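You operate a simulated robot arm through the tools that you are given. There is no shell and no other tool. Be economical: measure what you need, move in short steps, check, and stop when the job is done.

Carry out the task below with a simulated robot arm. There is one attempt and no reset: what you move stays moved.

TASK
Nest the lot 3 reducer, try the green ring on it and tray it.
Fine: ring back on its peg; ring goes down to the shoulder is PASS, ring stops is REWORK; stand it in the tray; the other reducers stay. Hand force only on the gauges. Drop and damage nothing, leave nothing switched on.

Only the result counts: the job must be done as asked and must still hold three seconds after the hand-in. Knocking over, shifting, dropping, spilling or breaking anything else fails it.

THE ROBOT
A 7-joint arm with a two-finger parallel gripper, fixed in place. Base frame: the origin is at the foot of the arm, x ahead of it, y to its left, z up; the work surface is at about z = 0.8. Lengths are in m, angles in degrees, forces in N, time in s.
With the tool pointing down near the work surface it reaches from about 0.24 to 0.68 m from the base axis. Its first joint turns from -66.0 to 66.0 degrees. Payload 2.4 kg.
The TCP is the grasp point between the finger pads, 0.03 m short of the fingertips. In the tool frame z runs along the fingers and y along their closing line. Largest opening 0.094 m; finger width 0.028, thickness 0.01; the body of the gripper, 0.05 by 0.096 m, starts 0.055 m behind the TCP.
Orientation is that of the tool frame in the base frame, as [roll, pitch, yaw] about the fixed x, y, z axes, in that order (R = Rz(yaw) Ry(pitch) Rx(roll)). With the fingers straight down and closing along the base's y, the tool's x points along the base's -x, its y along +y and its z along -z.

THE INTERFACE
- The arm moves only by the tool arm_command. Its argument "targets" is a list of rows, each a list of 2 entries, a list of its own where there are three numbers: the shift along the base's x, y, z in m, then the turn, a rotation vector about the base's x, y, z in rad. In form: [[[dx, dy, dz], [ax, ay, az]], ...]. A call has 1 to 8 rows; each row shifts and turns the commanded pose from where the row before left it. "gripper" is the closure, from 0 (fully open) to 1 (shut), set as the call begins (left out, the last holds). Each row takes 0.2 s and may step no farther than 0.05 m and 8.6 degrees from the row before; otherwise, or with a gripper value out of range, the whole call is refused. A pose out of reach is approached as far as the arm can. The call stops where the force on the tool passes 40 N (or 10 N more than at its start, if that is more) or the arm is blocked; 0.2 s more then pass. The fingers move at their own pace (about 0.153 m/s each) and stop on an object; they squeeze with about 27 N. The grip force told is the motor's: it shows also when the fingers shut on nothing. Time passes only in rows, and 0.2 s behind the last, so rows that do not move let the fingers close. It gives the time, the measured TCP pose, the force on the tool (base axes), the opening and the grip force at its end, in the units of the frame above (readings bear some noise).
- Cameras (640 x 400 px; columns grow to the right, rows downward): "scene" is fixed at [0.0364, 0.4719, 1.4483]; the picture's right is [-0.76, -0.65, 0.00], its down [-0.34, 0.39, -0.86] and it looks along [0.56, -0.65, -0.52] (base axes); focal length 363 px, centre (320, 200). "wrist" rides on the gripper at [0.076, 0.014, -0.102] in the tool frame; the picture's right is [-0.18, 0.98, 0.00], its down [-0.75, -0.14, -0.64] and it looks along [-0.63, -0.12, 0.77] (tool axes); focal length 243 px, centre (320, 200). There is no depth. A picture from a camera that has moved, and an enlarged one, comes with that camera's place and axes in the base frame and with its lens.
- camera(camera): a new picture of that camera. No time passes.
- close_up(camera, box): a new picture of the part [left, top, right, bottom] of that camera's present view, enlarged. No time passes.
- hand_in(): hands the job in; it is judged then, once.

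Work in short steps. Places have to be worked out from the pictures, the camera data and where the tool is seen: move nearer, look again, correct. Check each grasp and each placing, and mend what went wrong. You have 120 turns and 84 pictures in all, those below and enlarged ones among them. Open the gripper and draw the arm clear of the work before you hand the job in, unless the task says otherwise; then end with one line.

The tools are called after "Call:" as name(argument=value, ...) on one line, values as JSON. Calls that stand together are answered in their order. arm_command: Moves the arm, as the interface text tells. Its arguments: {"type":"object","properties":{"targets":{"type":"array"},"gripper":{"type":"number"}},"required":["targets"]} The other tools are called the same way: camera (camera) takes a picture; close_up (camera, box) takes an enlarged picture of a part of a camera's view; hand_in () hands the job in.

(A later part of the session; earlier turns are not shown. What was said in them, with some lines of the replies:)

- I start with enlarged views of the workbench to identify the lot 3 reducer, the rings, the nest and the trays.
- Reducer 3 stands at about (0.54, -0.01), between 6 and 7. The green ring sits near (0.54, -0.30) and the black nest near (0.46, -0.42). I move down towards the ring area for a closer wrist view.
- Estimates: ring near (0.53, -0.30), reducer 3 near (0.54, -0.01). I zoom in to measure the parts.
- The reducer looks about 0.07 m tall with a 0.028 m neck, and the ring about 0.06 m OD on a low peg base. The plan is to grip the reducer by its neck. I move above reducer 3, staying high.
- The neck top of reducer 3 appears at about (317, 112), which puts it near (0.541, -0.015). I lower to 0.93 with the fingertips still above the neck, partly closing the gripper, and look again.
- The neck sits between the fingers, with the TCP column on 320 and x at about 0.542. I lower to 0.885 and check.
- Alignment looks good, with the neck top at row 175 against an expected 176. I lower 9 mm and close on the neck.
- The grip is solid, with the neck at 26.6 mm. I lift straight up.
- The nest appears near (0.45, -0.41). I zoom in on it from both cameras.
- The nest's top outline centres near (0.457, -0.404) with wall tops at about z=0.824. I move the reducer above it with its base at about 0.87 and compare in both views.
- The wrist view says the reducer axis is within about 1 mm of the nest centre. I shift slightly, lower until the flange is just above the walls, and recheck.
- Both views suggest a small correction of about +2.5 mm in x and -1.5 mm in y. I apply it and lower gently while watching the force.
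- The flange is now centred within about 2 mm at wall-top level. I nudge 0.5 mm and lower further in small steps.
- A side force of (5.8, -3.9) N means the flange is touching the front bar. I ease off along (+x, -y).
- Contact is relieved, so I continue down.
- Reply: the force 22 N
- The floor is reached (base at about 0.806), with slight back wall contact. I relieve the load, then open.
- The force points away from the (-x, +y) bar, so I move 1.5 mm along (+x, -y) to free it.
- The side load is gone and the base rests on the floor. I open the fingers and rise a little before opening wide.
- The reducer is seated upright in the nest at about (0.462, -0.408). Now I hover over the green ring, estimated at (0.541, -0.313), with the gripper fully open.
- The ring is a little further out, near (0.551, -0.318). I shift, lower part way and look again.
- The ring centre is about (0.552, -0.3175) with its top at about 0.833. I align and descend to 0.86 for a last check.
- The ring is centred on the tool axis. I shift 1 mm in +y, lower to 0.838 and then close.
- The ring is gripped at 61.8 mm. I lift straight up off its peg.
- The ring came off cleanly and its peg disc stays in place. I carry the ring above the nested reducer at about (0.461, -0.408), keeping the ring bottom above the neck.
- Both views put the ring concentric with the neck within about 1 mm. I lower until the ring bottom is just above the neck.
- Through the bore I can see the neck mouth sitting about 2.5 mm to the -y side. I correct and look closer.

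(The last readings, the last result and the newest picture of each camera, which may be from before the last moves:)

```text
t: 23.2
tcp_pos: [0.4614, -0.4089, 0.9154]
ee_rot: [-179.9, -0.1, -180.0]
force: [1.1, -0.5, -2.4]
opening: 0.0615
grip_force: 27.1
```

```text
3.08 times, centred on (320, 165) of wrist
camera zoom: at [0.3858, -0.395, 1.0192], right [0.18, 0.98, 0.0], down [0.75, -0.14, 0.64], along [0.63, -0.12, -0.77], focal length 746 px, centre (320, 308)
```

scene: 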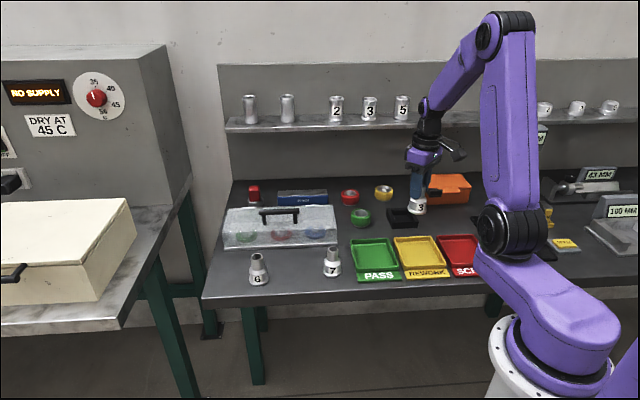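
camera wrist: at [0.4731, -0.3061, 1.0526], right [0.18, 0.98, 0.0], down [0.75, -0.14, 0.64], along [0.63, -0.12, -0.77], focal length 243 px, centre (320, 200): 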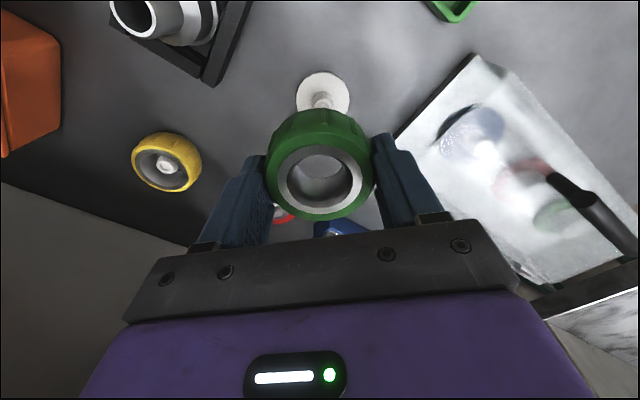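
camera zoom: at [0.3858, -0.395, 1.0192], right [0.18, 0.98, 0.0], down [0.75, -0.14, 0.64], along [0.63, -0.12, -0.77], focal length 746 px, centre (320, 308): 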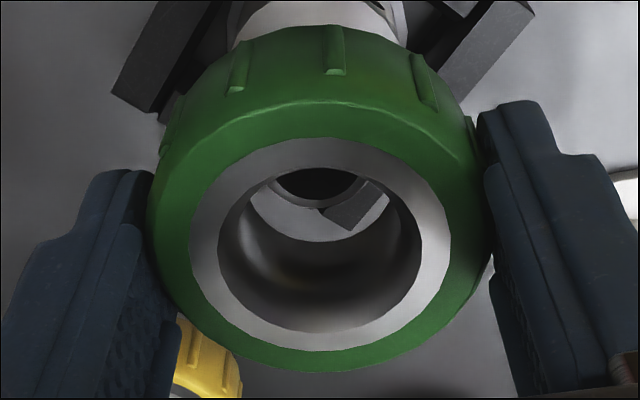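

The y alignment is good now. I check the fore-aft alignment with the scene camera at high zoom.

Call:
close_up(camera="scene", box=[395, 180, 440, 230])

```text
8.00 times, centred on (418, 205) of scene
camera zoom: at [0.0364, 0.4719, 1.4483], right [-0.76, -0.65, 0.0], down [-0.34, 0.39, -0.86], along [0.56, -0.65, -0.52], focal length 2901 px, centre (-460, 160)
```

zoom: 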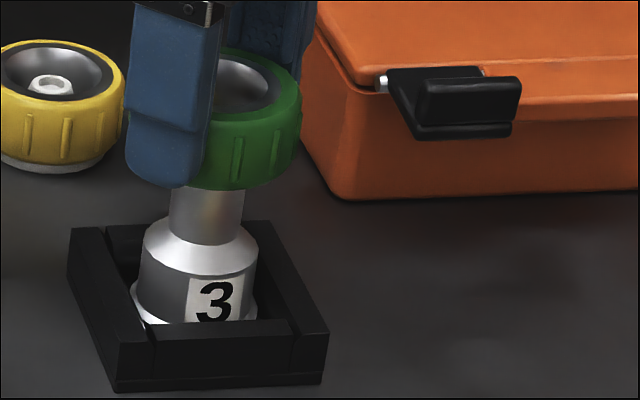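

The ring bore has a wide lead-in (about 37 mm) on a 26.6 mm neck, and the remaining error is about 1 mm. I lower in small steps, watching the force.

Call:
arm_command(targets=[[[-0.0007, 0.0003, -0.003], [0, 0, 0]], [[0, 0, -0.003], [0, 0, 0]]])

Call:
arm_command(targets=[[[0, 0, -0.002], [0, 0, 0]], [[0, 0, -0.002], [0, 0, 0]]])

```text
t: 23.8
tcp_pos: [0.4606, -0.4089, 0.9096]
ee_rot: [179.9, 0.0, 180.0]
force: [-0.3, -0.4, -2.7]
opening: 0.0615
grip_force: 26.8
```

```text
t: 24.4
tcp_pos: [0.4605, -0.4106, 0.9063]
ee_rot: [180.0, -0.1, 180.0]
force: [0.0, 1.1, -1.8]
opening: 0.0617
grip_force: 26.8
```

Call:
arm_command(targets=[[[0, 0, -0.0015], [0, 0, 0]], [[0, 0, -0.0015], [0, 0, 0]]])

Call:
close_up(camera="wrist", box=[270, 100, 370, 230])

```text
t: 25.0
tcp_pos: [0.4611, -0.41, 0.9028]
ee_rot: [180.0, 0.1, 179.9]
force: [0.7, -0.7, -2.6]
opening: 0.0617
grip_force: 26.6
```

```text
3.08 times, centred on (320, 165) of wrist
camera zoom: at [0.3855, -0.3953, 1.0065], right [0.18, 0.98, 0.0], down [0.75, -0.14, 0.64], along [0.63, -0.12, -0.77], focal length 746 px, centre (320, 308)
```

zoom: 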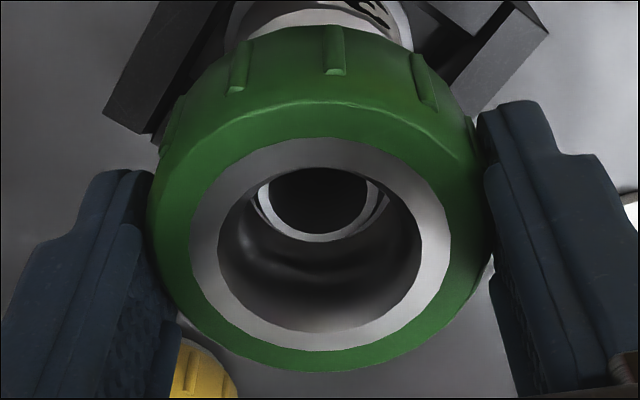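

The neck mouth is centred in the bore with no contact yet. I continue down.

Call:
arm_command(targets=[[[0, 0, -0.0015], [0, 0, 0]], [[0, 0, -0.0015], [0, 0, 0]]])

Call:
arm_command(targets=[[[0, 0, -0.0015], [0, 0, 0]], [[0, 0, -0.0015], [0, 0, 0]]])

Call:
close_up(camera="wrist", box=[270, 100, 370, 230])

```text
t: 25.6
tcp_pos: [0.462, -0.4096, 0.8994]
ee_rot: [180.0, 0.0, 180.0]
force: [0.2, -0.4, -1.0]
opening: 0.0613
grip_force: 26.7
```

```text
t: 26.2
tcp_pos: [0.4627, -0.4098, 0.8965]
ee_rot: [-180.0, 0.0, -179.9]
force: [0.3, -0.1, -2.6]
opening: 0.0616
grip_force: 27.0
```

```text
3.08 times, centred on (320, 165) of wrist
camera zoom: at [0.3859, -0.3953, 1.0004], right [0.18, 0.98, 0.0], down [0.75, -0.14, 0.64], along [0.63, -0.12, -0.77], focal length 746 px, centre (320, 308)
```

zoom: 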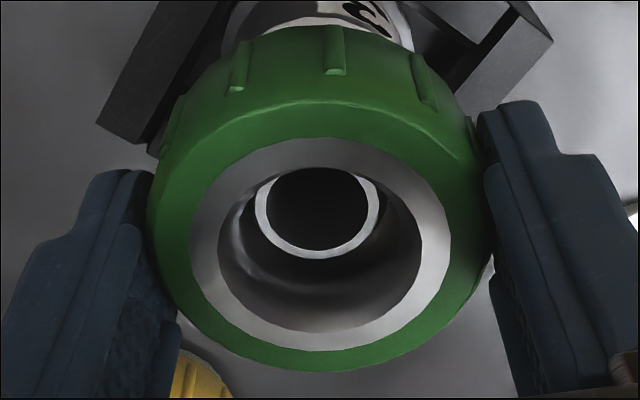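

The neck has entered the bore freely. I keep lowering in 1.5 mm increments.

Call:
arm_command(targets=[[[0, 0, -0.0015], [0, 0, 0]], [[0, 0, -0.0015], [0, 0, 0]]])

Call:
arm_command(targets=[[[0, 0, -0.0015], [0, 0, 0]], [[0, 0, -0.0015], [0, 0, 0]]])

Call:
close_up(camera="wrist", box=[270, 100, 370, 230])

```text
t: 26.8
tcp_pos: [0.4614, -0.409, 0.8919]
ee_rot: [-180.0, 0.1, 180.0]
force: [-0.3, -0.3, -2.4]
opening: 0.0615
grip_force: 27.1
```

```text
t: 27.4
tcp_pos: [0.4607, -0.4077, 0.8903]
ee_rot: [-180.0, 0.0, 179.9]
force: [0.1, 0.4, -1.2]
opening: 0.0616
grip_force: 27.5
```

```text
3.08 times, centred on (320, 165) of wrist
camera zoom: at [0.3847, -0.3946, 0.9947], right [0.18, 0.98, 0.0], down [0.75, -0.14, 0.64], along [0.63, -0.12, -0.77], focal length 746 px, centre (320, 308)
```

zoom: 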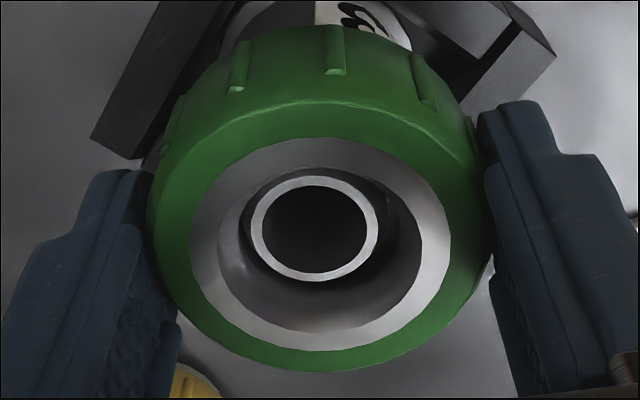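

The neck is rising inside the bore, still free. I continue.

Call:
arm_command(targets=[[[0, -0.0005, -0.0015], [0, 0, 0]], [[0, 0, -0.0015], [0, 0, 0]]])

Call:
arm_command(targets=[[[0, 0, -0.0015], [0, 0, 0]], [[0, 0, -0.0015], [0, 0, 0]]])

Call:
close_up(camera="wrist", box=[270, 100, 370, 230])

```text
t: 28.0
tcp_pos: [0.4611, -0.4089, 0.8864]
ee_rot: [180.0, 0.0, -180.0]
force: [-0.5, -0.1, -2.3]
opening: 0.0618
grip_force: 26.5
```

```text
t: 28.6
tcp_pos: [0.4601, -0.4092, 0.8839]
ee_rot: [180.0, 0.0, 180.0]
force: [-0.3, -0.4, -2.0]
opening: 0.0615
grip_force: 27.2
```

```text
3.08 times, centred on (320, 165) of wrist
camera zoom: at [0.3849, -0.3948, 0.9878], right [0.18, 0.98, 0.0], down [0.75, -0.14, 0.64], along [0.63, -0.12, -0.77], focal length 746 px, centre (320, 308)
```

zoom: 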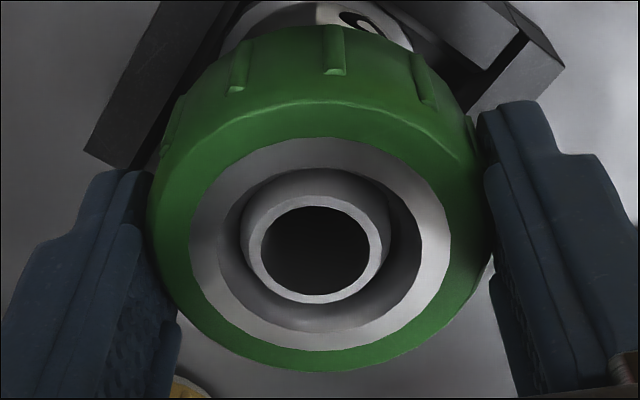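

The neck goes through with no resistance. I lower further towards the shoulder, watching for contact.

Call:
arm_command(targets=[[[0, 0, -0.0015], [0, 0, 0]], [[0, 0, -0.0015], [0, 0, 0]]])

Call:
arm_command(targets=[[[0, 0, -0.0015], [0, 0, 0]], [[0, 0, -0.0015], [0, 0, 0]]])

Call:
close_up(camera="scene", box=[395, 180, 440, 230])

```text
t: 29.2
tcp_pos: [0.4617, -0.4091, 0.8812]
ee_rot: [-180.0, -0.1, -179.9]
force: [-1.2, 2.1, 6.4]
opening: 0.0617
grip_force: 27.1
```

```text
t: 29.8
tcp_pos: [0.463, -0.4111, 0.8806]
ee_rot: [-179.8, 0.3, 180.0]
force: [-4.8, 7.1, 36.2]
opening: 0.0619
grip_force: 27.1
```

```text
8.00 times, centred on (418, 205) of scene
camera zoom: at [0.0357, 0.4726, 1.4481], right [-0.76, -0.65, 0.0], down [-0.34, 0.39, -0.86], along [0.56, -0.65, -0.52], focal length 2901 px, centre (-460, 160)
```

zoom: 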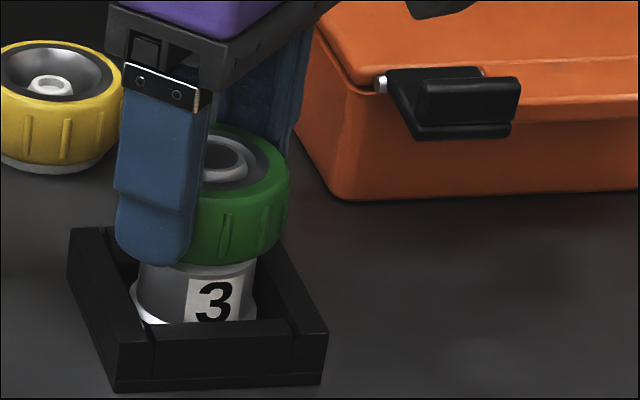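

Contact came at about 0.881 and the last step overshot in force, so I back off to near zero load straight away. Then I check whether that contact is the shoulder.

Call:
arm_command(targets=[[[0, 0, 0.0025], [0, 0, 0]], [[0, 0, 0], [0, 0, 0]]])

Call:
close_up(camera="wrist", box=[240, 60, 400, 230])

Call:
close_up(camera="scene", box=[395, 185, 430, 225])

```text
t: 30.4
tcp_pos: [0.462, -0.4091, 0.8798]
ee_rot: [-179.9, 0.1, -180.0]
force: [4.7, 0.3, 13.2]
opening: 0.0619
grip_force: 26.7
```

```text
2.35 times, centred on (320, 145) of wrist
camera zoom: at [0.3859, -0.3955, 0.984], right [0.18, 0.98, 0.0], down [0.75, -0.14, 0.64], along [0.63, -0.12, -0.77], focal length 571 px, centre (320, 329)
```

zoom: 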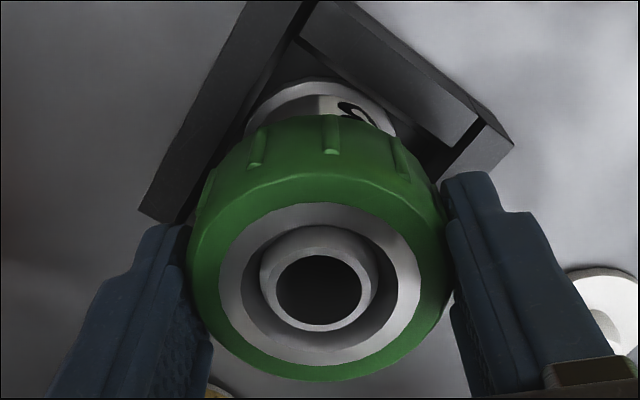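

```text
10.00 times, centred on (412, 205) of scene
camera zoom: at [0.0363, 0.4721, 1.4483], right [-0.76, -0.65, 0.0], down [-0.34, 0.39, -0.86], along [0.56, -0.65, -0.52], focal length 3626 px, centre (-605, 150)
```

zoom: 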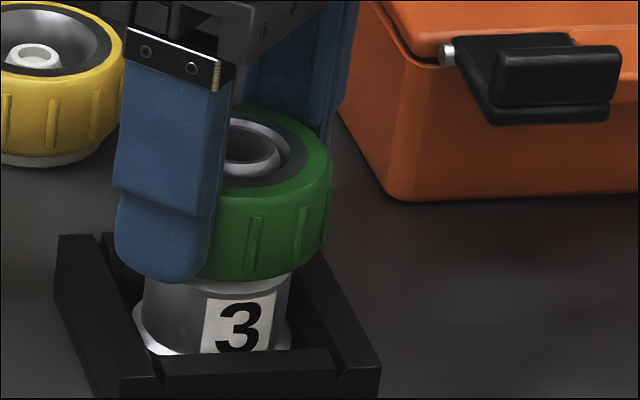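

The ring appears to be at the neck base, but the gap is hard to see past the finger. I relieve the load, release the ring on the neck (it is captive there) and inspect it unobstructed.

Call:
arm_command(targets=[[[-0.0005, 0, 0.001], [0, 0, 0]], [[0, 0, 0], [0, 0, 0]]])

Call:
arm_command(targets=[[[0, 0, 0], [0, 0, 0]], [[0, 0, 0], [0, 0, 0]]], gripper=0)

Call:
arm_command(targets=[[[0, 0, 0.03], [0, 0, 0]], [[0, 0, 0.045], [0, 0, 0]], [[-0.02, 0.0, 0.04], [0, 0, 0]]])

Call:
close_up(camera="scene", box=[380, 180, 430, 230])

Call:
close_up(camera="wrist", box=[250, 60, 390, 200])

```text
t: 31.0
tcp_pos: [0.4589, -0.41, 0.8787]
ee_rot: [179.8, -0.2, 180.0]
force: [0.9, -1.0, -1.3]
opening: 0.0618
grip_force: 27.1
```

```text
t: 31.6
tcp_pos: [0.4606, -0.4104, 0.882]
ee_rot: [180.0, 0.0, 180.0]
force: [0.2, 0.4, 0.2]
opening: 0.094
grip_force: 0.0
```

```text
t: 32.4
tcp_pos: [0.4389, -0.4117, 1.0007]
ee_rot: [-179.9, 0.0, 180.0]
force: [-0.3, -0.1, 0.2]
opening: 0.094
grip_force: 0.0
```

```text
8.00 times, centred on (405, 205) of scene
camera zoom: at [0.0363, 0.4719, 1.4483], right [-0.76, -0.65, 0.0], down [-0.34, 0.39, -0.86], along [0.56, -0.65, -0.52], focal length 2901 px, centre (-360, 160)
```

zoom: 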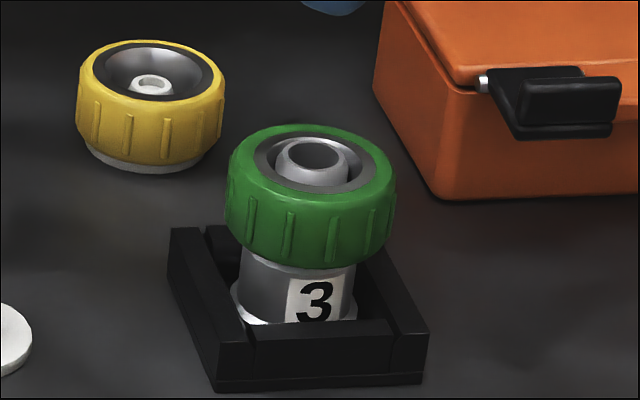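

```text
2.86 times, centred on (320, 130) of wrist
camera zoom: at [0.3627, -0.3979, 1.1051], right [0.18, 0.98, 0.0], down [0.75, -0.14, 0.64], along [0.63, -0.12, -0.77], focal length 693 px, centre (320, 400)
```

zoom: 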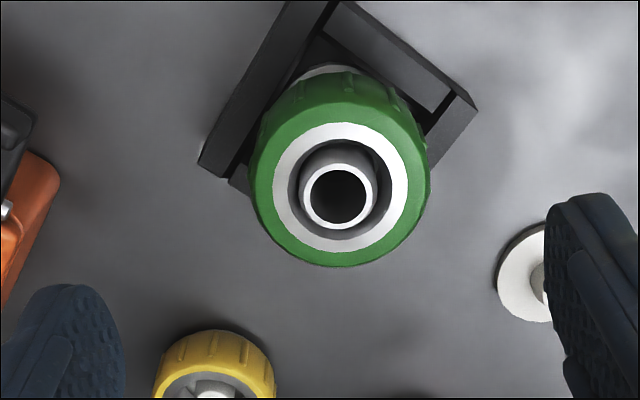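

The ring is down around the neck, with the neck standing slightly proud. To be sure it truly rests on the shoulder, I tilt the wrist camera for a low, near-horizontal look from the robot side.

Call:
arm_command(targets=[[[-0.03, 0, 0], [0, -0.13, 0]], [[-0.03, 0, -0.01], [0, -0.13, 0]], [[-0.03, 0, -0.02], [0, -0.13, 0]], [[-0.02, 0, -0.03], [0, -0.13, 0]]])

Call:
camera(camera="wrist")

```text
t: 33.4
tcp_pos: [0.3306, -0.4083, 0.9376]
ee_rot: [180.0, 29.7, 179.8]
force: [0.2, 0.1, -0.5]
opening: 0.094
grip_force: 0.0
```

```text
28 pictures are left
camera wrist: at [0.2141, -0.3944, 0.9896], right [0.16, 0.98, 0.09], down [0.34, -0.14, 0.93], along [0.93, -0.12, -0.35], focal length 243 px, centre (320, 200)
```

wrist: 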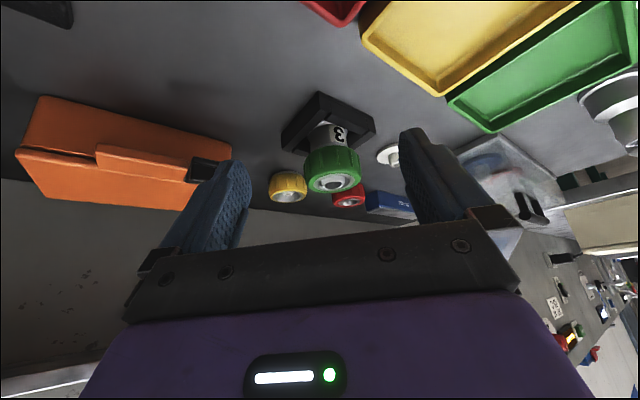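

Call:
close_up(camera="wrist", box=[295, 100, 365, 200])

Call:
close_up(camera="scene", box=[310, 235, 350, 285])

```text
4.00 times, centred on (330, 150) of wrist
camera zoom: at [0.2141, -0.3944, 0.9896], right [0.16, 0.98, 0.09], down [0.34, -0.14, 0.93], along [0.93, -0.12, -0.35], focal length 970 px, centre (280, 400)
```

zoom: 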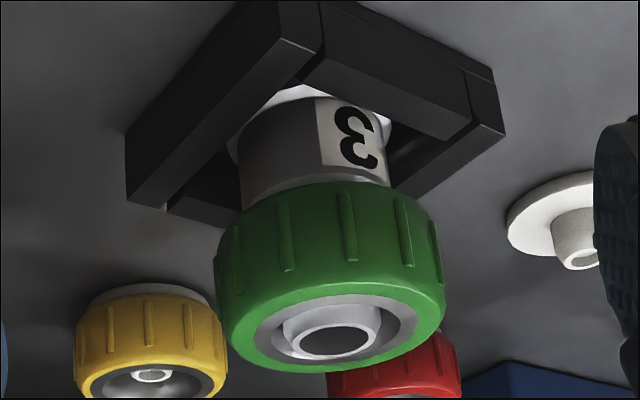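

```text
8.00 times, centred on (330, 260) of scene
camera zoom: at [0.0364, 0.4719, 1.4483], right [-0.76, -0.65, 0.0], down [-0.34, 0.39, -0.86], along [0.56, -0.65, -0.52], focal length 2901 px, centre (240, -280)
```

zoom: 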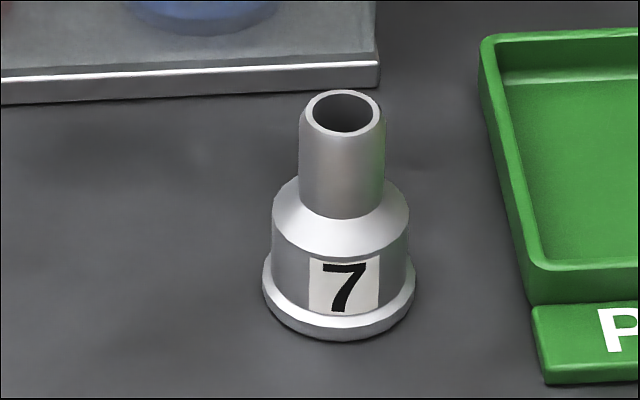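

The strip between ring and body is narrow. For certainty I take a lower-angle look, tilting 15° more and dropping a bit while staying well above the trays.

Call:
arm_command(targets=[[[0, 0, -0.025], [0, -0.13, 0]], [[0, 0, -0.025], [0, -0.13, 0]]])

Call:
close_up(camera="wrist", box=[290, 140, 370, 220])

```text
t: 34.0
tcp_pos: [0.3336, -0.4069, 0.8866]
ee_rot: [180.0, 44.8, 179.9]
force: [0.5, 0.0, 0.4]
opening: 0.094
grip_force: 0.1
```

```text
5.00 times, centred on (330, 180) of wrist
camera zoom: at [0.2074, -0.3931, 0.9079], right [0.13, 0.98, 0.13], down [0.08, -0.14, 0.99], along [0.99, -0.12, -0.1], focal length 1213 px, centre (270, 300)
```

zoom: 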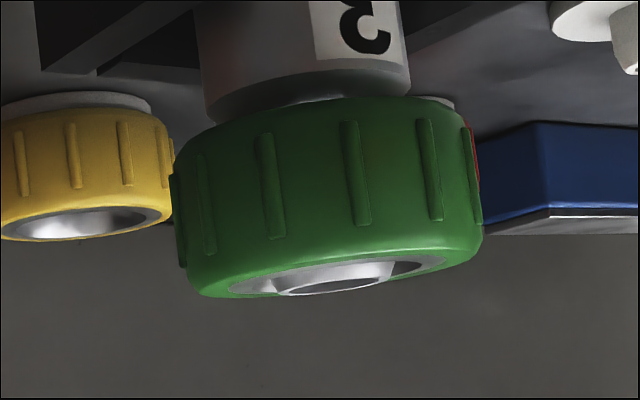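

The low view shows the ring bottom below the neck base and resting on the shoulder cone, so the result is PASS. I untilt, rise and return above the ring.

Call:
arm_command(targets=[[[0, 0, 0.04], [0, 0.13, 0]], [[0, 0, 0.04], [0, 0.13, 0]], [[0.01, 0, 0.02], [0, 0.13, 0]], [[0.02, 0, 0.01], [0, 0.13, 0]], [[0.03, 0, 0], [0, 0.13, 0]], [[0.03, 0, 0], [0, 0.13, 0]], [[0.037, 0, -0.02], [0, 0, 0]], [[0, 0, -0.03], [0, 0, 0]]])

Call:
close_up(camera="wrist", box=[220, 50, 420, 230])

```text
t: 35.8
tcp_pos: [0.4591, -0.4114, 0.9465]
ee_rot: [180.0, 0.0, -180.0]
force: [0.2, 0.4, -0.5]
opening: 0.0941
grip_force: 0.1
```

```text
2.22 times, centred on (320, 140) of wrist
camera zoom: at [0.3829, -0.3963, 1.0507], right [0.18, 0.98, 0.0], down [0.75, -0.14, 0.64], along [0.63, -0.12, -0.77], focal length 539 px, centre (320, 333)
```

zoom: 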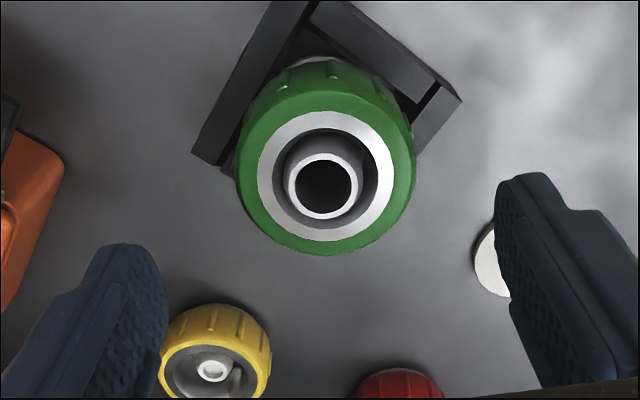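

The ring sits about +3 mm in y and -2 mm in x from the tool axis. I correct, lower to the seated grip height (about 0.882) and close.

Call:
arm_command(targets=[[[-0.002, 0.003, -0.03], [0, 0, 0]], [[0, 0, -0.02], [0, 0, 0]]])

Call:
close_up(camera="wrist", box=[220, 50, 420, 230])

```text
t: 36.4
tcp_pos: [0.4556, -0.4076, 0.8978]
ee_rot: [-180.0, 0.0, 180.0]
force: [1.1, -0.7, 0.0]
opening: 0.0939
grip_force: 0.1
```

```text
2.22 times, centred on (320, 140) of wrist
camera zoom: at [0.3798, -0.3933, 1.0015], right [0.18, 0.98, 0.0], down [0.75, -0.14, 0.64], along [0.63, -0.12, -0.77], focal length 539 px, centre (320, 333)
```

zoom: 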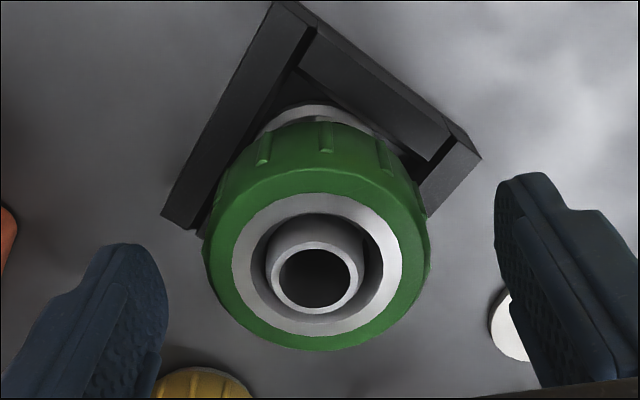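

The column is centred. I add 2 mm in x, descend to the grip height and close gently on the ring.

Call:
arm_command(targets=[[[0.0025, 0, -0.008], [0, 0, 0]], [[0, 0, -0.008], [0, 0, 0]]])

Call:
arm_command(targets=[[[0, 0, 0], [0, 0, 0]], [[0, 0, 0], [0, 0, 0]]], gripper=1)

Call:
close_up(camera="wrist", box=[240, 60, 400, 230])

```text
t: 37.0
tcp_pos: [0.4587, -0.4072, 0.8816]
ee_rot: [-180.0, 0.0, -180.0]
force: [0.0, -0.2, 0.4]
opening: 0.0942
grip_force: 0.1
```

```text
t: 37.6
tcp_pos: [0.4585, -0.4072, 0.8814]
ee_rot: [179.9, 0.0, -180.0]
force: [1.2, -1.7, 2.4]
opening: 0.0617
grip_force: 26.9
```

```text
2.35 times, centred on (320, 145) of wrist
camera zoom: at [0.3821, -0.3926, 0.9852], right [0.18, 0.98, 0.0], down [0.75, -0.14, 0.64], along [0.63, -0.12, -0.77], focal length 571 px, centre (320, 329)
```

zoom: 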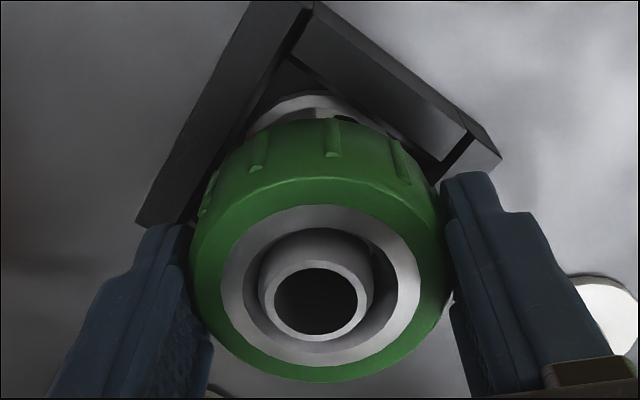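

The grip matches the earlier one. I lift straight up in small steps, watching that the reducer does not follow.

Call:
arm_command(targets=[[[0, -0.0005, 0.004], [0, 0, 0]], [[0, 0, 0.008], [0, 0, 0]], [[0, 0, 0.01], [0, 0, 0]]])

Call:
arm_command(targets=[[[0, 0, 0.02], [0, 0, 0]], [[0, 0, 0.035], [0, 0, 0]]])

Call:
camera(camera="wrist")

```text
t: 38.4
tcp_pos: [0.4564, -0.4074, 0.9028]
ee_rot: [179.9, 0.0, 180.0]
force: [1.8, -1.6, -2.6]
opening: 0.0617
grip_force: 27.2
```

```text
t: 39.0
tcp_pos: [0.458, -0.4081, 0.9577]
ee_rot: [-180.0, 0.1, -180.0]
force: [0.4, 0.6, -2.4]
opening: 0.0616
grip_force: 27.9
```

```text
21 pictures are left
camera wrist: at [0.383, -0.3926, 1.0616], right [0.18, 0.98, 0.0], down [0.75, -0.14, 0.64], along [0.63, -0.12, -0.77], focal length 243 px, centre (320, 200)
```

wrist: 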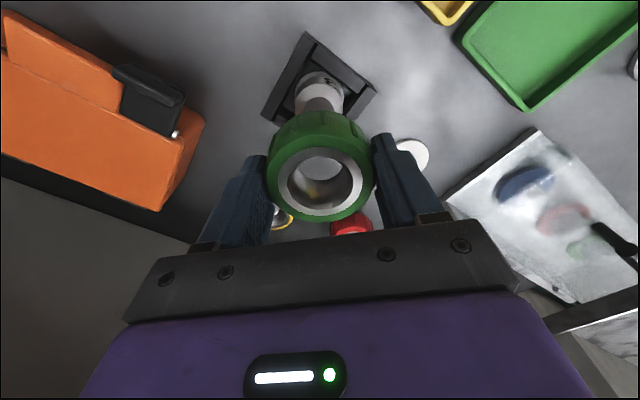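

The ring is off and the reducer stayed nested. I carry the ring over its peg at (0.551, -0.3185).

Call:
arm_command(targets=[[[0.031, 0.03, 0], [0, 0, 0]], [[0.031, 0.03, 0], [0, 0, 0]], [[0.031, 0.0295, 0], [0, 0, 0]], [[0, 0, -0.03], [0, 0, 0]], [[0, 0, -0.02], [0, 0, 0]]])

Call:
close_up(camera="wrist", box=[240, 50, 400, 230])

Call:
close_up(camera="scene", box=[330, 180, 390, 240])

```text
t: 40.2
tcp_pos: [0.5506, -0.319, 0.9077]
ee_rot: [180.0, 0.0, -179.9]
force: [-0.8, -0.7, -2.2]
opening: 0.0618
grip_force: 26.7
```

```text
2.22 times, centred on (320, 140) of wrist
camera zoom: at [0.4745, -0.3045, 1.0117], right [0.18, 0.98, 0.0], down [0.75, -0.14, 0.64], along [0.63, -0.12, -0.77], focal length 539 px, centre (320, 333)
```

zoom: 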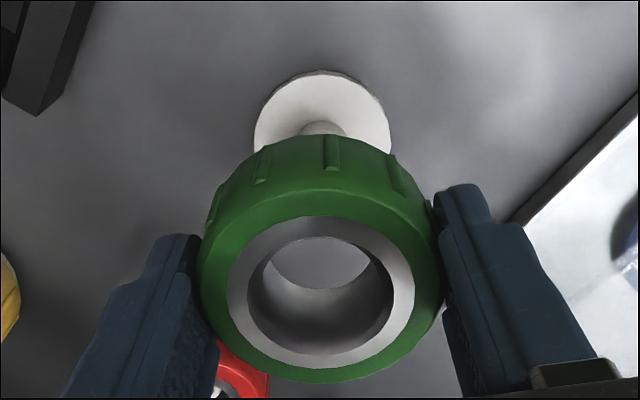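

```text
6.67 times, centred on (360, 210) of scene
camera zoom: at [0.0364, 0.4719, 1.4483], right [-0.76, -0.65, 0.0], down [-0.34, 0.39, -0.86], along [0.56, -0.65, -0.52], focal length 2418 px, centre (53, 133)
```

zoom: 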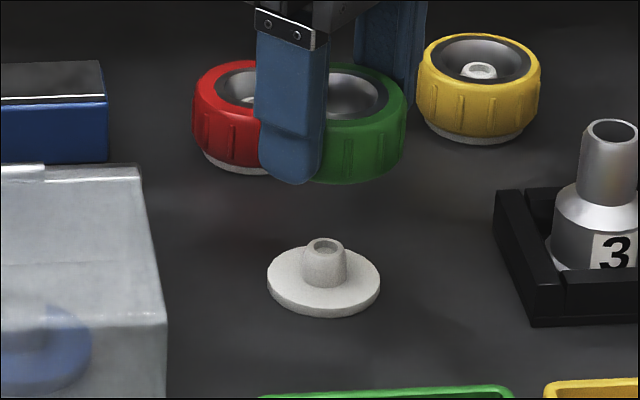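

The peg is within about 1 mm of the axis with generous clearance. I shift +1 mm in y and lower.

Call:
arm_command(targets=[[[0.0005, 0.001, -0.02], [0, 0, 0]], [[0, 0, -0.02], [0, 0, 0]], [[0, 0, -0.015], [0, 0, 0]], [[0, 0, -0.008], [0, 0, 0]]])

Call:
arm_command(targets=[[[0, 0, -0.002], [0, 0, 0]], [[0, 0, -0.001], [0, 0, 0]]])

```text
t: 41.2
tcp_pos: [0.5505, -0.3186, 0.843]
ee_rot: [-180.0, 0.0, 180.0]
force: [0.4, 0.0, -1.9]
opening: 0.0618
grip_force: 26.7
```

```text
t: 41.8
tcp_pos: [0.5507, -0.318, 0.8413]
ee_rot: [-179.9, 0.1, -179.9]
force: [0.3, 0.4, -2.1]
opening: 0.0618
grip_force: 27.1
```

Call:
arm_command(targets=[[[0, 0, -0.0008], [0, 0, 0]], [[0, 0, -0.0008], [0, 0, 0]]])

Call:
arm_command(targets=[[[0, 0, -0.0006], [0, 0, 0]], [[0, 0, 0], [0, 0, 0]]])

```text
t: 42.4
tcp_pos: [0.5509, -0.3164, 0.8399]
ee_rot: [180.0, 0.0, -180.0]
force: [0.4, -0.9, -2.6]
opening: 0.0618
grip_force: 27.5
```

```text
t: 43.0
tcp_pos: [0.5517, -0.317, 0.8404]
ee_rot: [180.0, 0.0, -180.0]
force: [1.4, -0.1, -2.7]
opening: 0.0619
grip_force: 26.9
```

No contact yet, so I lower a touch further until the weight transfers.

Call:
arm_command(targets=[[[0, 0, -0.0008], [0, 0, 0]], [[0, 0, -0.0006], [0, 0, 0]]])

Call:
arm_command(targets=[[[0, 0, -0.0006], [0, 0, 0]], [[0, 0, 0], [0, 0, 0]]])

```text
t: 43.6
tcp_pos: [0.5521, -0.3162, 0.8399]
ee_rot: [-179.9, -0.1, -179.9]
force: [-3.5, -0.1, 11.7]
opening: 0.0618
grip_force: 26.6
```

```text
t: 44.2
tcp_pos: [0.5533, -0.3165, 0.8387]
ee_rot: [180.0, 0.1, -180.0]
force: [-9.1, 2.4, 25.9]
opening: 0.0615
grip_force: 26.8
```

The ring is down on its disc. I ease back 1.5 mm and open.

Call:
arm_command(targets=[[[0, 0, 0.0012], [0, 0, 0]], [[0, 0, 0], [0, 0, 0]]])

Call:
arm_command(targets=[[[0, 0, 0], [0, 0, 0]], [[0, 0, 0], [0, 0, 0]]], gripper=0)

Call:
arm_command(targets=[[[0, 0, 0.03], [0, 0, 0]], [[0, 0, 0.045], [0, 0, 0]], [[0, 0, 0.045], [0, 0, 0]]])

Call:
close_up(camera="wrist", box=[240, 50, 400, 190])

Call:
close_up(camera="scene", box=[330, 170, 450, 290])

```text
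t: 44.8
tcp_pos: [0.5522, -0.3181, 0.8402]
ee_rot: [180.0, 0.1, -180.0]
force: [-3.0, 1.2, 14.3]
opening: 0.0616
grip_force: 27.0
```

```text
t: 45.4
tcp_pos: [0.5522, -0.316, 0.8389]
ee_rot: [179.9, -0.1, 180.0]
force: [0.6, -0.8, -0.3]
opening: 0.0937
grip_force: 0.1
```

```text
t: 46.2
tcp_pos: [0.5533, -0.315, 0.959]
ee_rot: [-180.0, 0.0, 180.0]
force: [0.2, -0.3, 0.1]
opening: 0.0942
grip_force: 0.0
```

```text
2.86 times, centred on (320, 120) of wrist
camera zoom: at [0.4779, -0.3007, 1.0624], right [0.18, 0.98, 0.0], down [0.75, -0.14, 0.64], along [0.63, -0.12, -0.77], focal length 693 px, centre (320, 429)
```

zoom: 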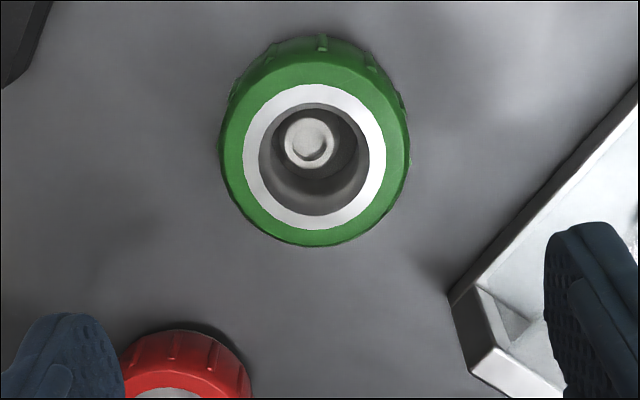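

```text
3.33 times, centred on (390, 230) of scene
camera zoom: at [0.0363, 0.4719, 1.4483], right [-0.76, -0.65, 0.0], down [-0.34, 0.39, -0.86], along [0.56, -0.65, -0.52], focal length 1209 px, centre (87, 100)
```

zoom: 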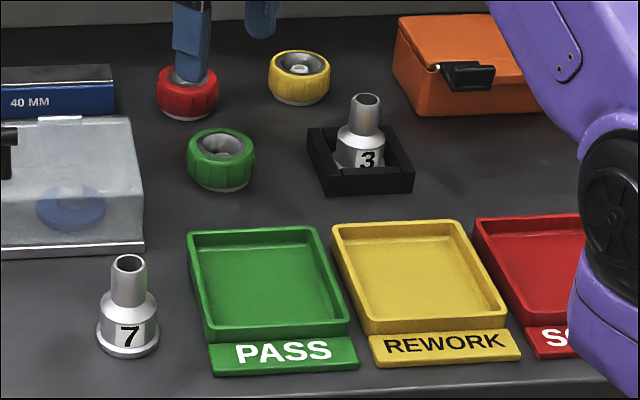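

The ring is back on its peg. I return above the nested reducer with the gripper partly closed.

Call:
arm_command(targets=[[[-0.031, -0.031, 0], [0, 0, 0]], [[-0.031, -0.031, 0], [0, 0, 0]], [[-0.03, -0.031, 0], [0, 0, 0]], [[0, 0, -0.02], [0, 0, 0]]], gripper=0.3)

Call:
close_up(camera="wrist", box=[240, 50, 400, 210])

```text
t: 47.2
tcp_pos: [0.4589, -0.4095, 0.9405]
ee_rot: [180.0, 0.0, -180.0]
force: [-0.7, 0.4, 0.3]
opening: 0.0659
grip_force: 0.1
```

```text
2.50 times, centred on (320, 130) of wrist
camera zoom: at [0.3822, -0.3948, 1.0443], right [0.18, 0.98, 0.0], down [0.75, -0.14, 0.64], along [0.63, -0.12, -0.77], focal length 606 px, centre (320, 375)
```

zoom: 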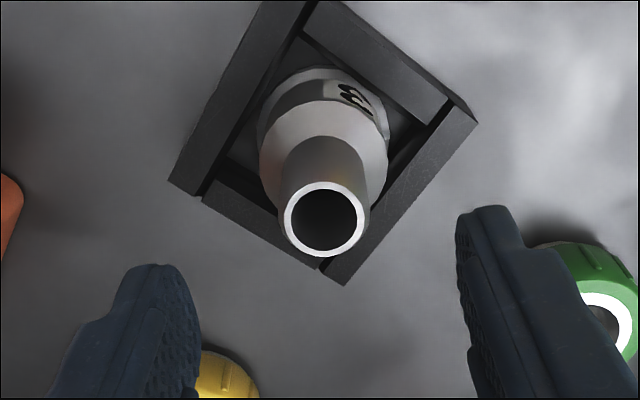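

The neck is about +1 mm in x and +2 mm in y from the axis. I correct, descend to the same neck grip height (0.880) and close.

Call:
arm_command(targets=[[[0.0012, 0.002, -0.025], [0, 0, 0]], [[0, 0, -0.025], [0, 0, 0]], [[0, 0, -0.0095], [0, 0, 0]]])

Call:
arm_command(targets=[[[0, 0, 0], [0, 0, 0]], [[0, 0, 0], [0, 0, 0]]], gripper=1)

Call:
arm_command(targets=[[[0, 0, 0.005], [0, 0, 0]], [[0, 0, 0.008], [0, 0, 0]], [[0, 0, 0.015], [0, 0, 0]]])

```text
t: 48.0
tcp_pos: [0.4597, -0.4072, 0.8791]
ee_rot: [180.0, 0.0, -180.0]
force: [0.4, 0.2, -0.3]
opening: 0.0657
grip_force: 0.1
```

```text
t: 48.6
tcp_pos: [0.4606, -0.4082, 0.8796]
ee_rot: [-180.0, -0.1, 179.9]
force: [0.2, -2.1, 0.3]
opening: 0.0263
grip_force: 27.0
```

```text
t: 49.4
tcp_pos: [0.4617, -0.4083, 0.9074]
ee_rot: [179.9, 0.0, 179.9]
force: [-0.2, -0.1, -3.2]
opening: 0.0266
grip_force: 26.9
```

The reducer is held. I lift clear and carry it over the PASS tray at about (0.433, -0.214).

Call:
arm_command(targets=[[[0, 0, 0.03], [0, 0, 0]], [[0, 0, 0.035], [0, 0, 0]], [[-0.0058, 0.0388, 0], [0, 0, 0]], [[-0.0058, 0.0388, 0], [0, 0, 0]], [[-0.0058, 0.0388, 0], [0, 0, 0]], [[-0.0058, 0.0388, 0], [0, 0, 0]], [[-0.0058, 0.0388, 0], [0, 0, 0]], [[0, 0, 0], [0, 0, 0]]])

Call:
camera(camera="wrist")

Call:
close_up(camera="scene", box=[330, 190, 430, 290])

```text
t: 51.2
tcp_pos: [0.4301, -0.2123, 0.9734]
ee_rot: [-180.0, 0.0, 179.9]
force: [-0.5, -0.3, -2.5]
opening: 0.0265
grip_force: 26.8
```

```text
15 pictures are left
camera wrist: at [0.3543, -0.1978, 1.0774], right [0.18, 0.98, 0.0], down [0.75, -0.14, 0.64], along [0.63, -0.12, -0.77], focal length 243 px, centre (320, 200)
```

wrist: 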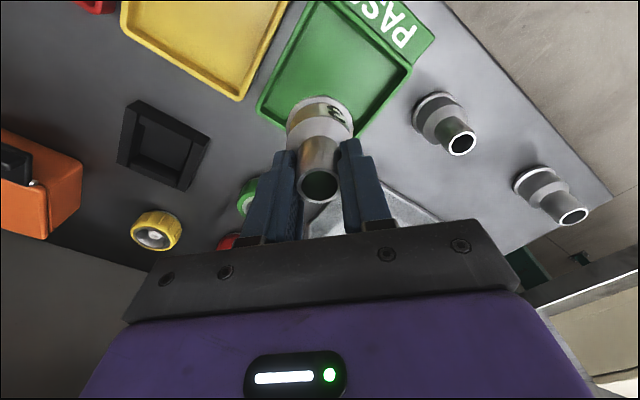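

```text
4.00 times, centred on (380, 240) of scene
camera zoom: at [0.0364, 0.4719, 1.4483], right [-0.76, -0.65, 0.0], down [-0.34, 0.39, -0.86], along [0.56, -0.65, -0.52], focal length 1450 px, centre (80, 40)
```

zoom: 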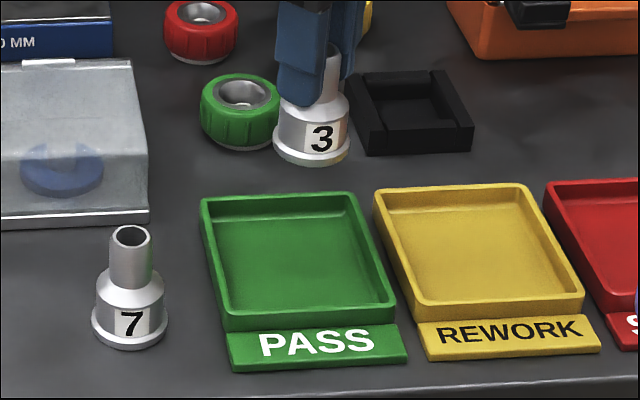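

The tray centre is about 2 cm towards the label side. I shift (-0.009, +0.018), lower to just above the rim level and check.

Call:
arm_command(targets=[[[-0.009, 0.018, 0], [0, 0, 0]], [[0, 0, -0.035], [0, 0, 0]], [[0, 0, -0.025], [0, 0, 0]]])

Call:
close_up(camera="scene", box=[330, 190, 430, 290])

Call:
camera(camera="wrist")

```text
t: 52.0
tcp_pos: [0.4217, -0.1938, 0.9136]
ee_rot: [-180.0, 0.0, -180.0]
force: [0.4, -0.8, -2.5]
opening: 0.0267
grip_force: 26.8
```

```text
4.00 times, centred on (380, 240) of scene
camera zoom: at [0.0364, 0.4719, 1.4483], right [-0.76, -0.65, 0.0], down [-0.34, 0.39, -0.86], along [0.56, -0.65, -0.52], focal length 1450 px, centre (80, 40)
```

zoom: 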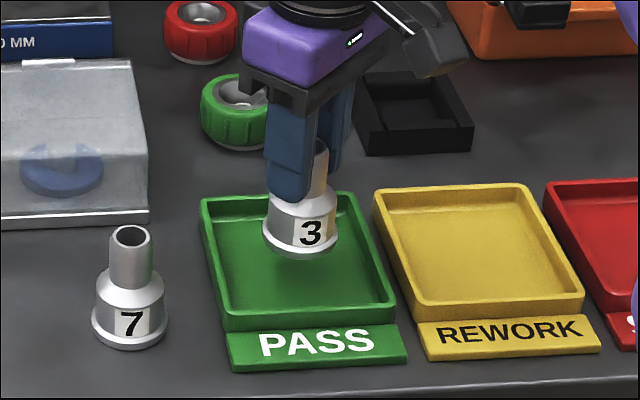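

```text
12 pictures are left
camera wrist: at [0.3456, -0.1801, 1.0172], right [0.18, 0.98, 0.0], down [0.75, -0.14, 0.64], along [0.63, -0.12, -0.77], focal length 243 px, centre (320, 200)
```

wrist: 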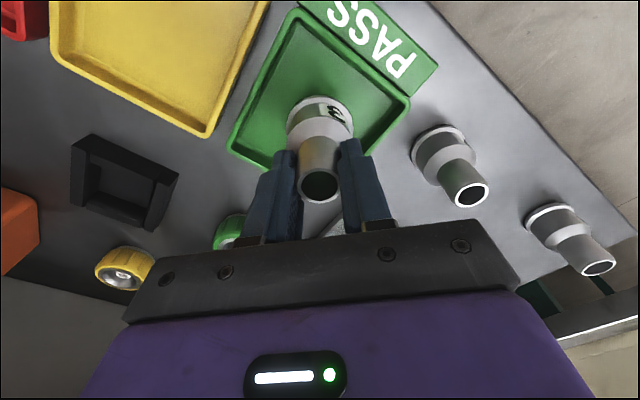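

The landing spot is near the tray centre. I lower in stages until contact.

Call:
arm_command(targets=[[[0, 0, -0.015], [0, 0, 0]], [[0, 0, -0.012], [0, 0, 0]], [[0, 0, -0.003], [0, 0, 0]]])

Call:
arm_command(targets=[[[0, 0, -0.0012], [0, 0, 0]], [[0, 0, -0.0012], [0, 0, 0]]])

Call:
arm_command(targets=[[[0, 0, -0.001], [0, 0, 0]], [[0, 0, -0.001], [0, 0, 0]]])

```text
t: 52.8
tcp_pos: [0.4229, -0.1941, 0.8817]
ee_rot: [-179.9, 0.0, -180.0]
force: [-0.5, 0.6, -2.8]
opening: 0.0264
grip_force: 26.2
```

```text
t: 53.4
tcp_pos: [0.4229, -0.1963, 0.8806]
ee_rot: [180.0, 0.0, 180.0]
force: [0.2, 0.1, -2.4]
opening: 0.0266
grip_force: 26.7
```

```text
t: 54.0
tcp_pos: [0.4237, -0.1946, 0.8786]
ee_rot: [180.0, 0.0, -180.0]
force: [-1.9, 1.0, 5.2]
opening: 0.0266
grip_force: 26.4
```

The base has touched the tray floor (about 8 N). I open the fingers moderately, then rise.

Call:
arm_command(targets=[[[0, 0, 0], [0, 0, 0]], [[0, 0, 0], [0, 0, 0]]], gripper=0.35)

Call:
arm_command(targets=[[[0, 0, 0.03], [0, 0, 0]], [[0, 0, 0.045], [0, 0, 0]], [[0, 0, 0.045], [0, 0, 0]], [[-0.04, 0, 0.02], [0, 0, 0]], [[-0.04, 0, 0.02], [0, 0, 0]]])

Call:
camera(camera="scene")

Call:
close_up(camera="scene", box=[230, 170, 450, 290])

```text
t: 54.6
tcp_pos: [0.424, -0.1958, 0.879]
ee_rot: [-180.0, 0.0, 179.9]
force: [-0.2, -0.2, -0.6]
opening: 0.0613
grip_force: 0.1
```

```text
t: 55.8
tcp_pos: [0.3419, -0.1952, 1.0404]
ee_rot: [180.0, 0.0, 180.0]
force: [-0.1, 0.7, -0.3]
opening: 0.0611
grip_force: 0.0
```

```text
11 pictures are left
```

scene: 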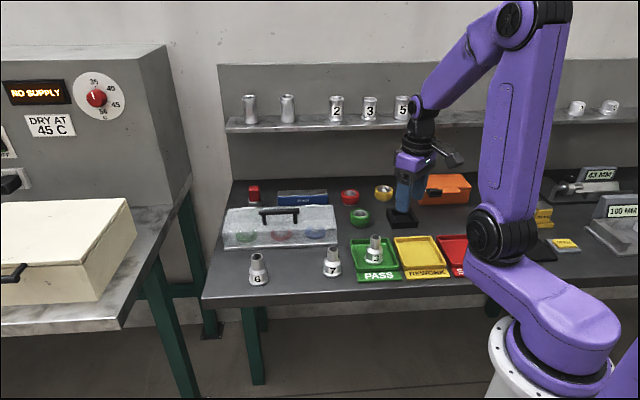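

```text
2.91 times, centred on (340, 230) of scene
camera zoom: at [0.0364, 0.4719, 1.4483], right [-0.76, -0.65, 0.0], down [-0.34, 0.39, -0.86], along [0.56, -0.65, -0.52], focal length 1055 px, centre (262, 113)
```

zoom: 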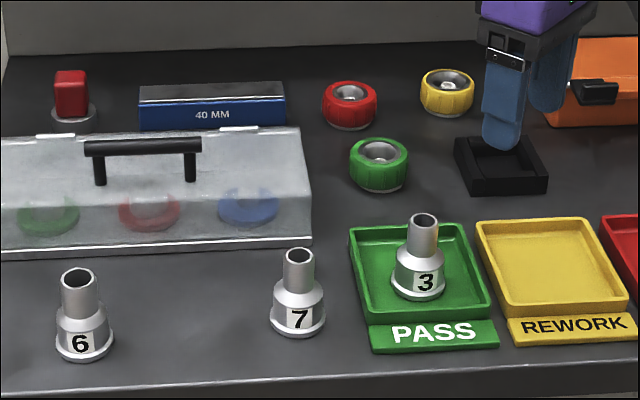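

Reducer 3 stands in the PASS tray, the green ring is on its peg, the nest is empty, and 6 and 7 are undisturbed. I open fully, draw the arm clear and hand in.

Call:
arm_command(targets=[[[-0.03, 0, 0.03], [0, 0, 0]], [[-0.02, 0, 0.04], [0, 0, 0]], [[0, 0, 0], [0, 0, 0]]], gripper=0)

Call:
hand_in()

```text
t: 56.6
tcp_pos: [0.2896, -0.1957, 1.1086]
ee_rot: [-180.0, 0.0, 180.0]
force: [0.9, -0.1, 0.1]
opening: 0.0938
grip_force: 0.1
```

```text
The job is handed in.
```

I nested the lot 3 reducer and the green ring went down to its shoulder, so it now stands in the PASS tray with the ring back on its peg; one press at the shoulder and one setting the ring back down briefly reached about 36 N and 26 N.
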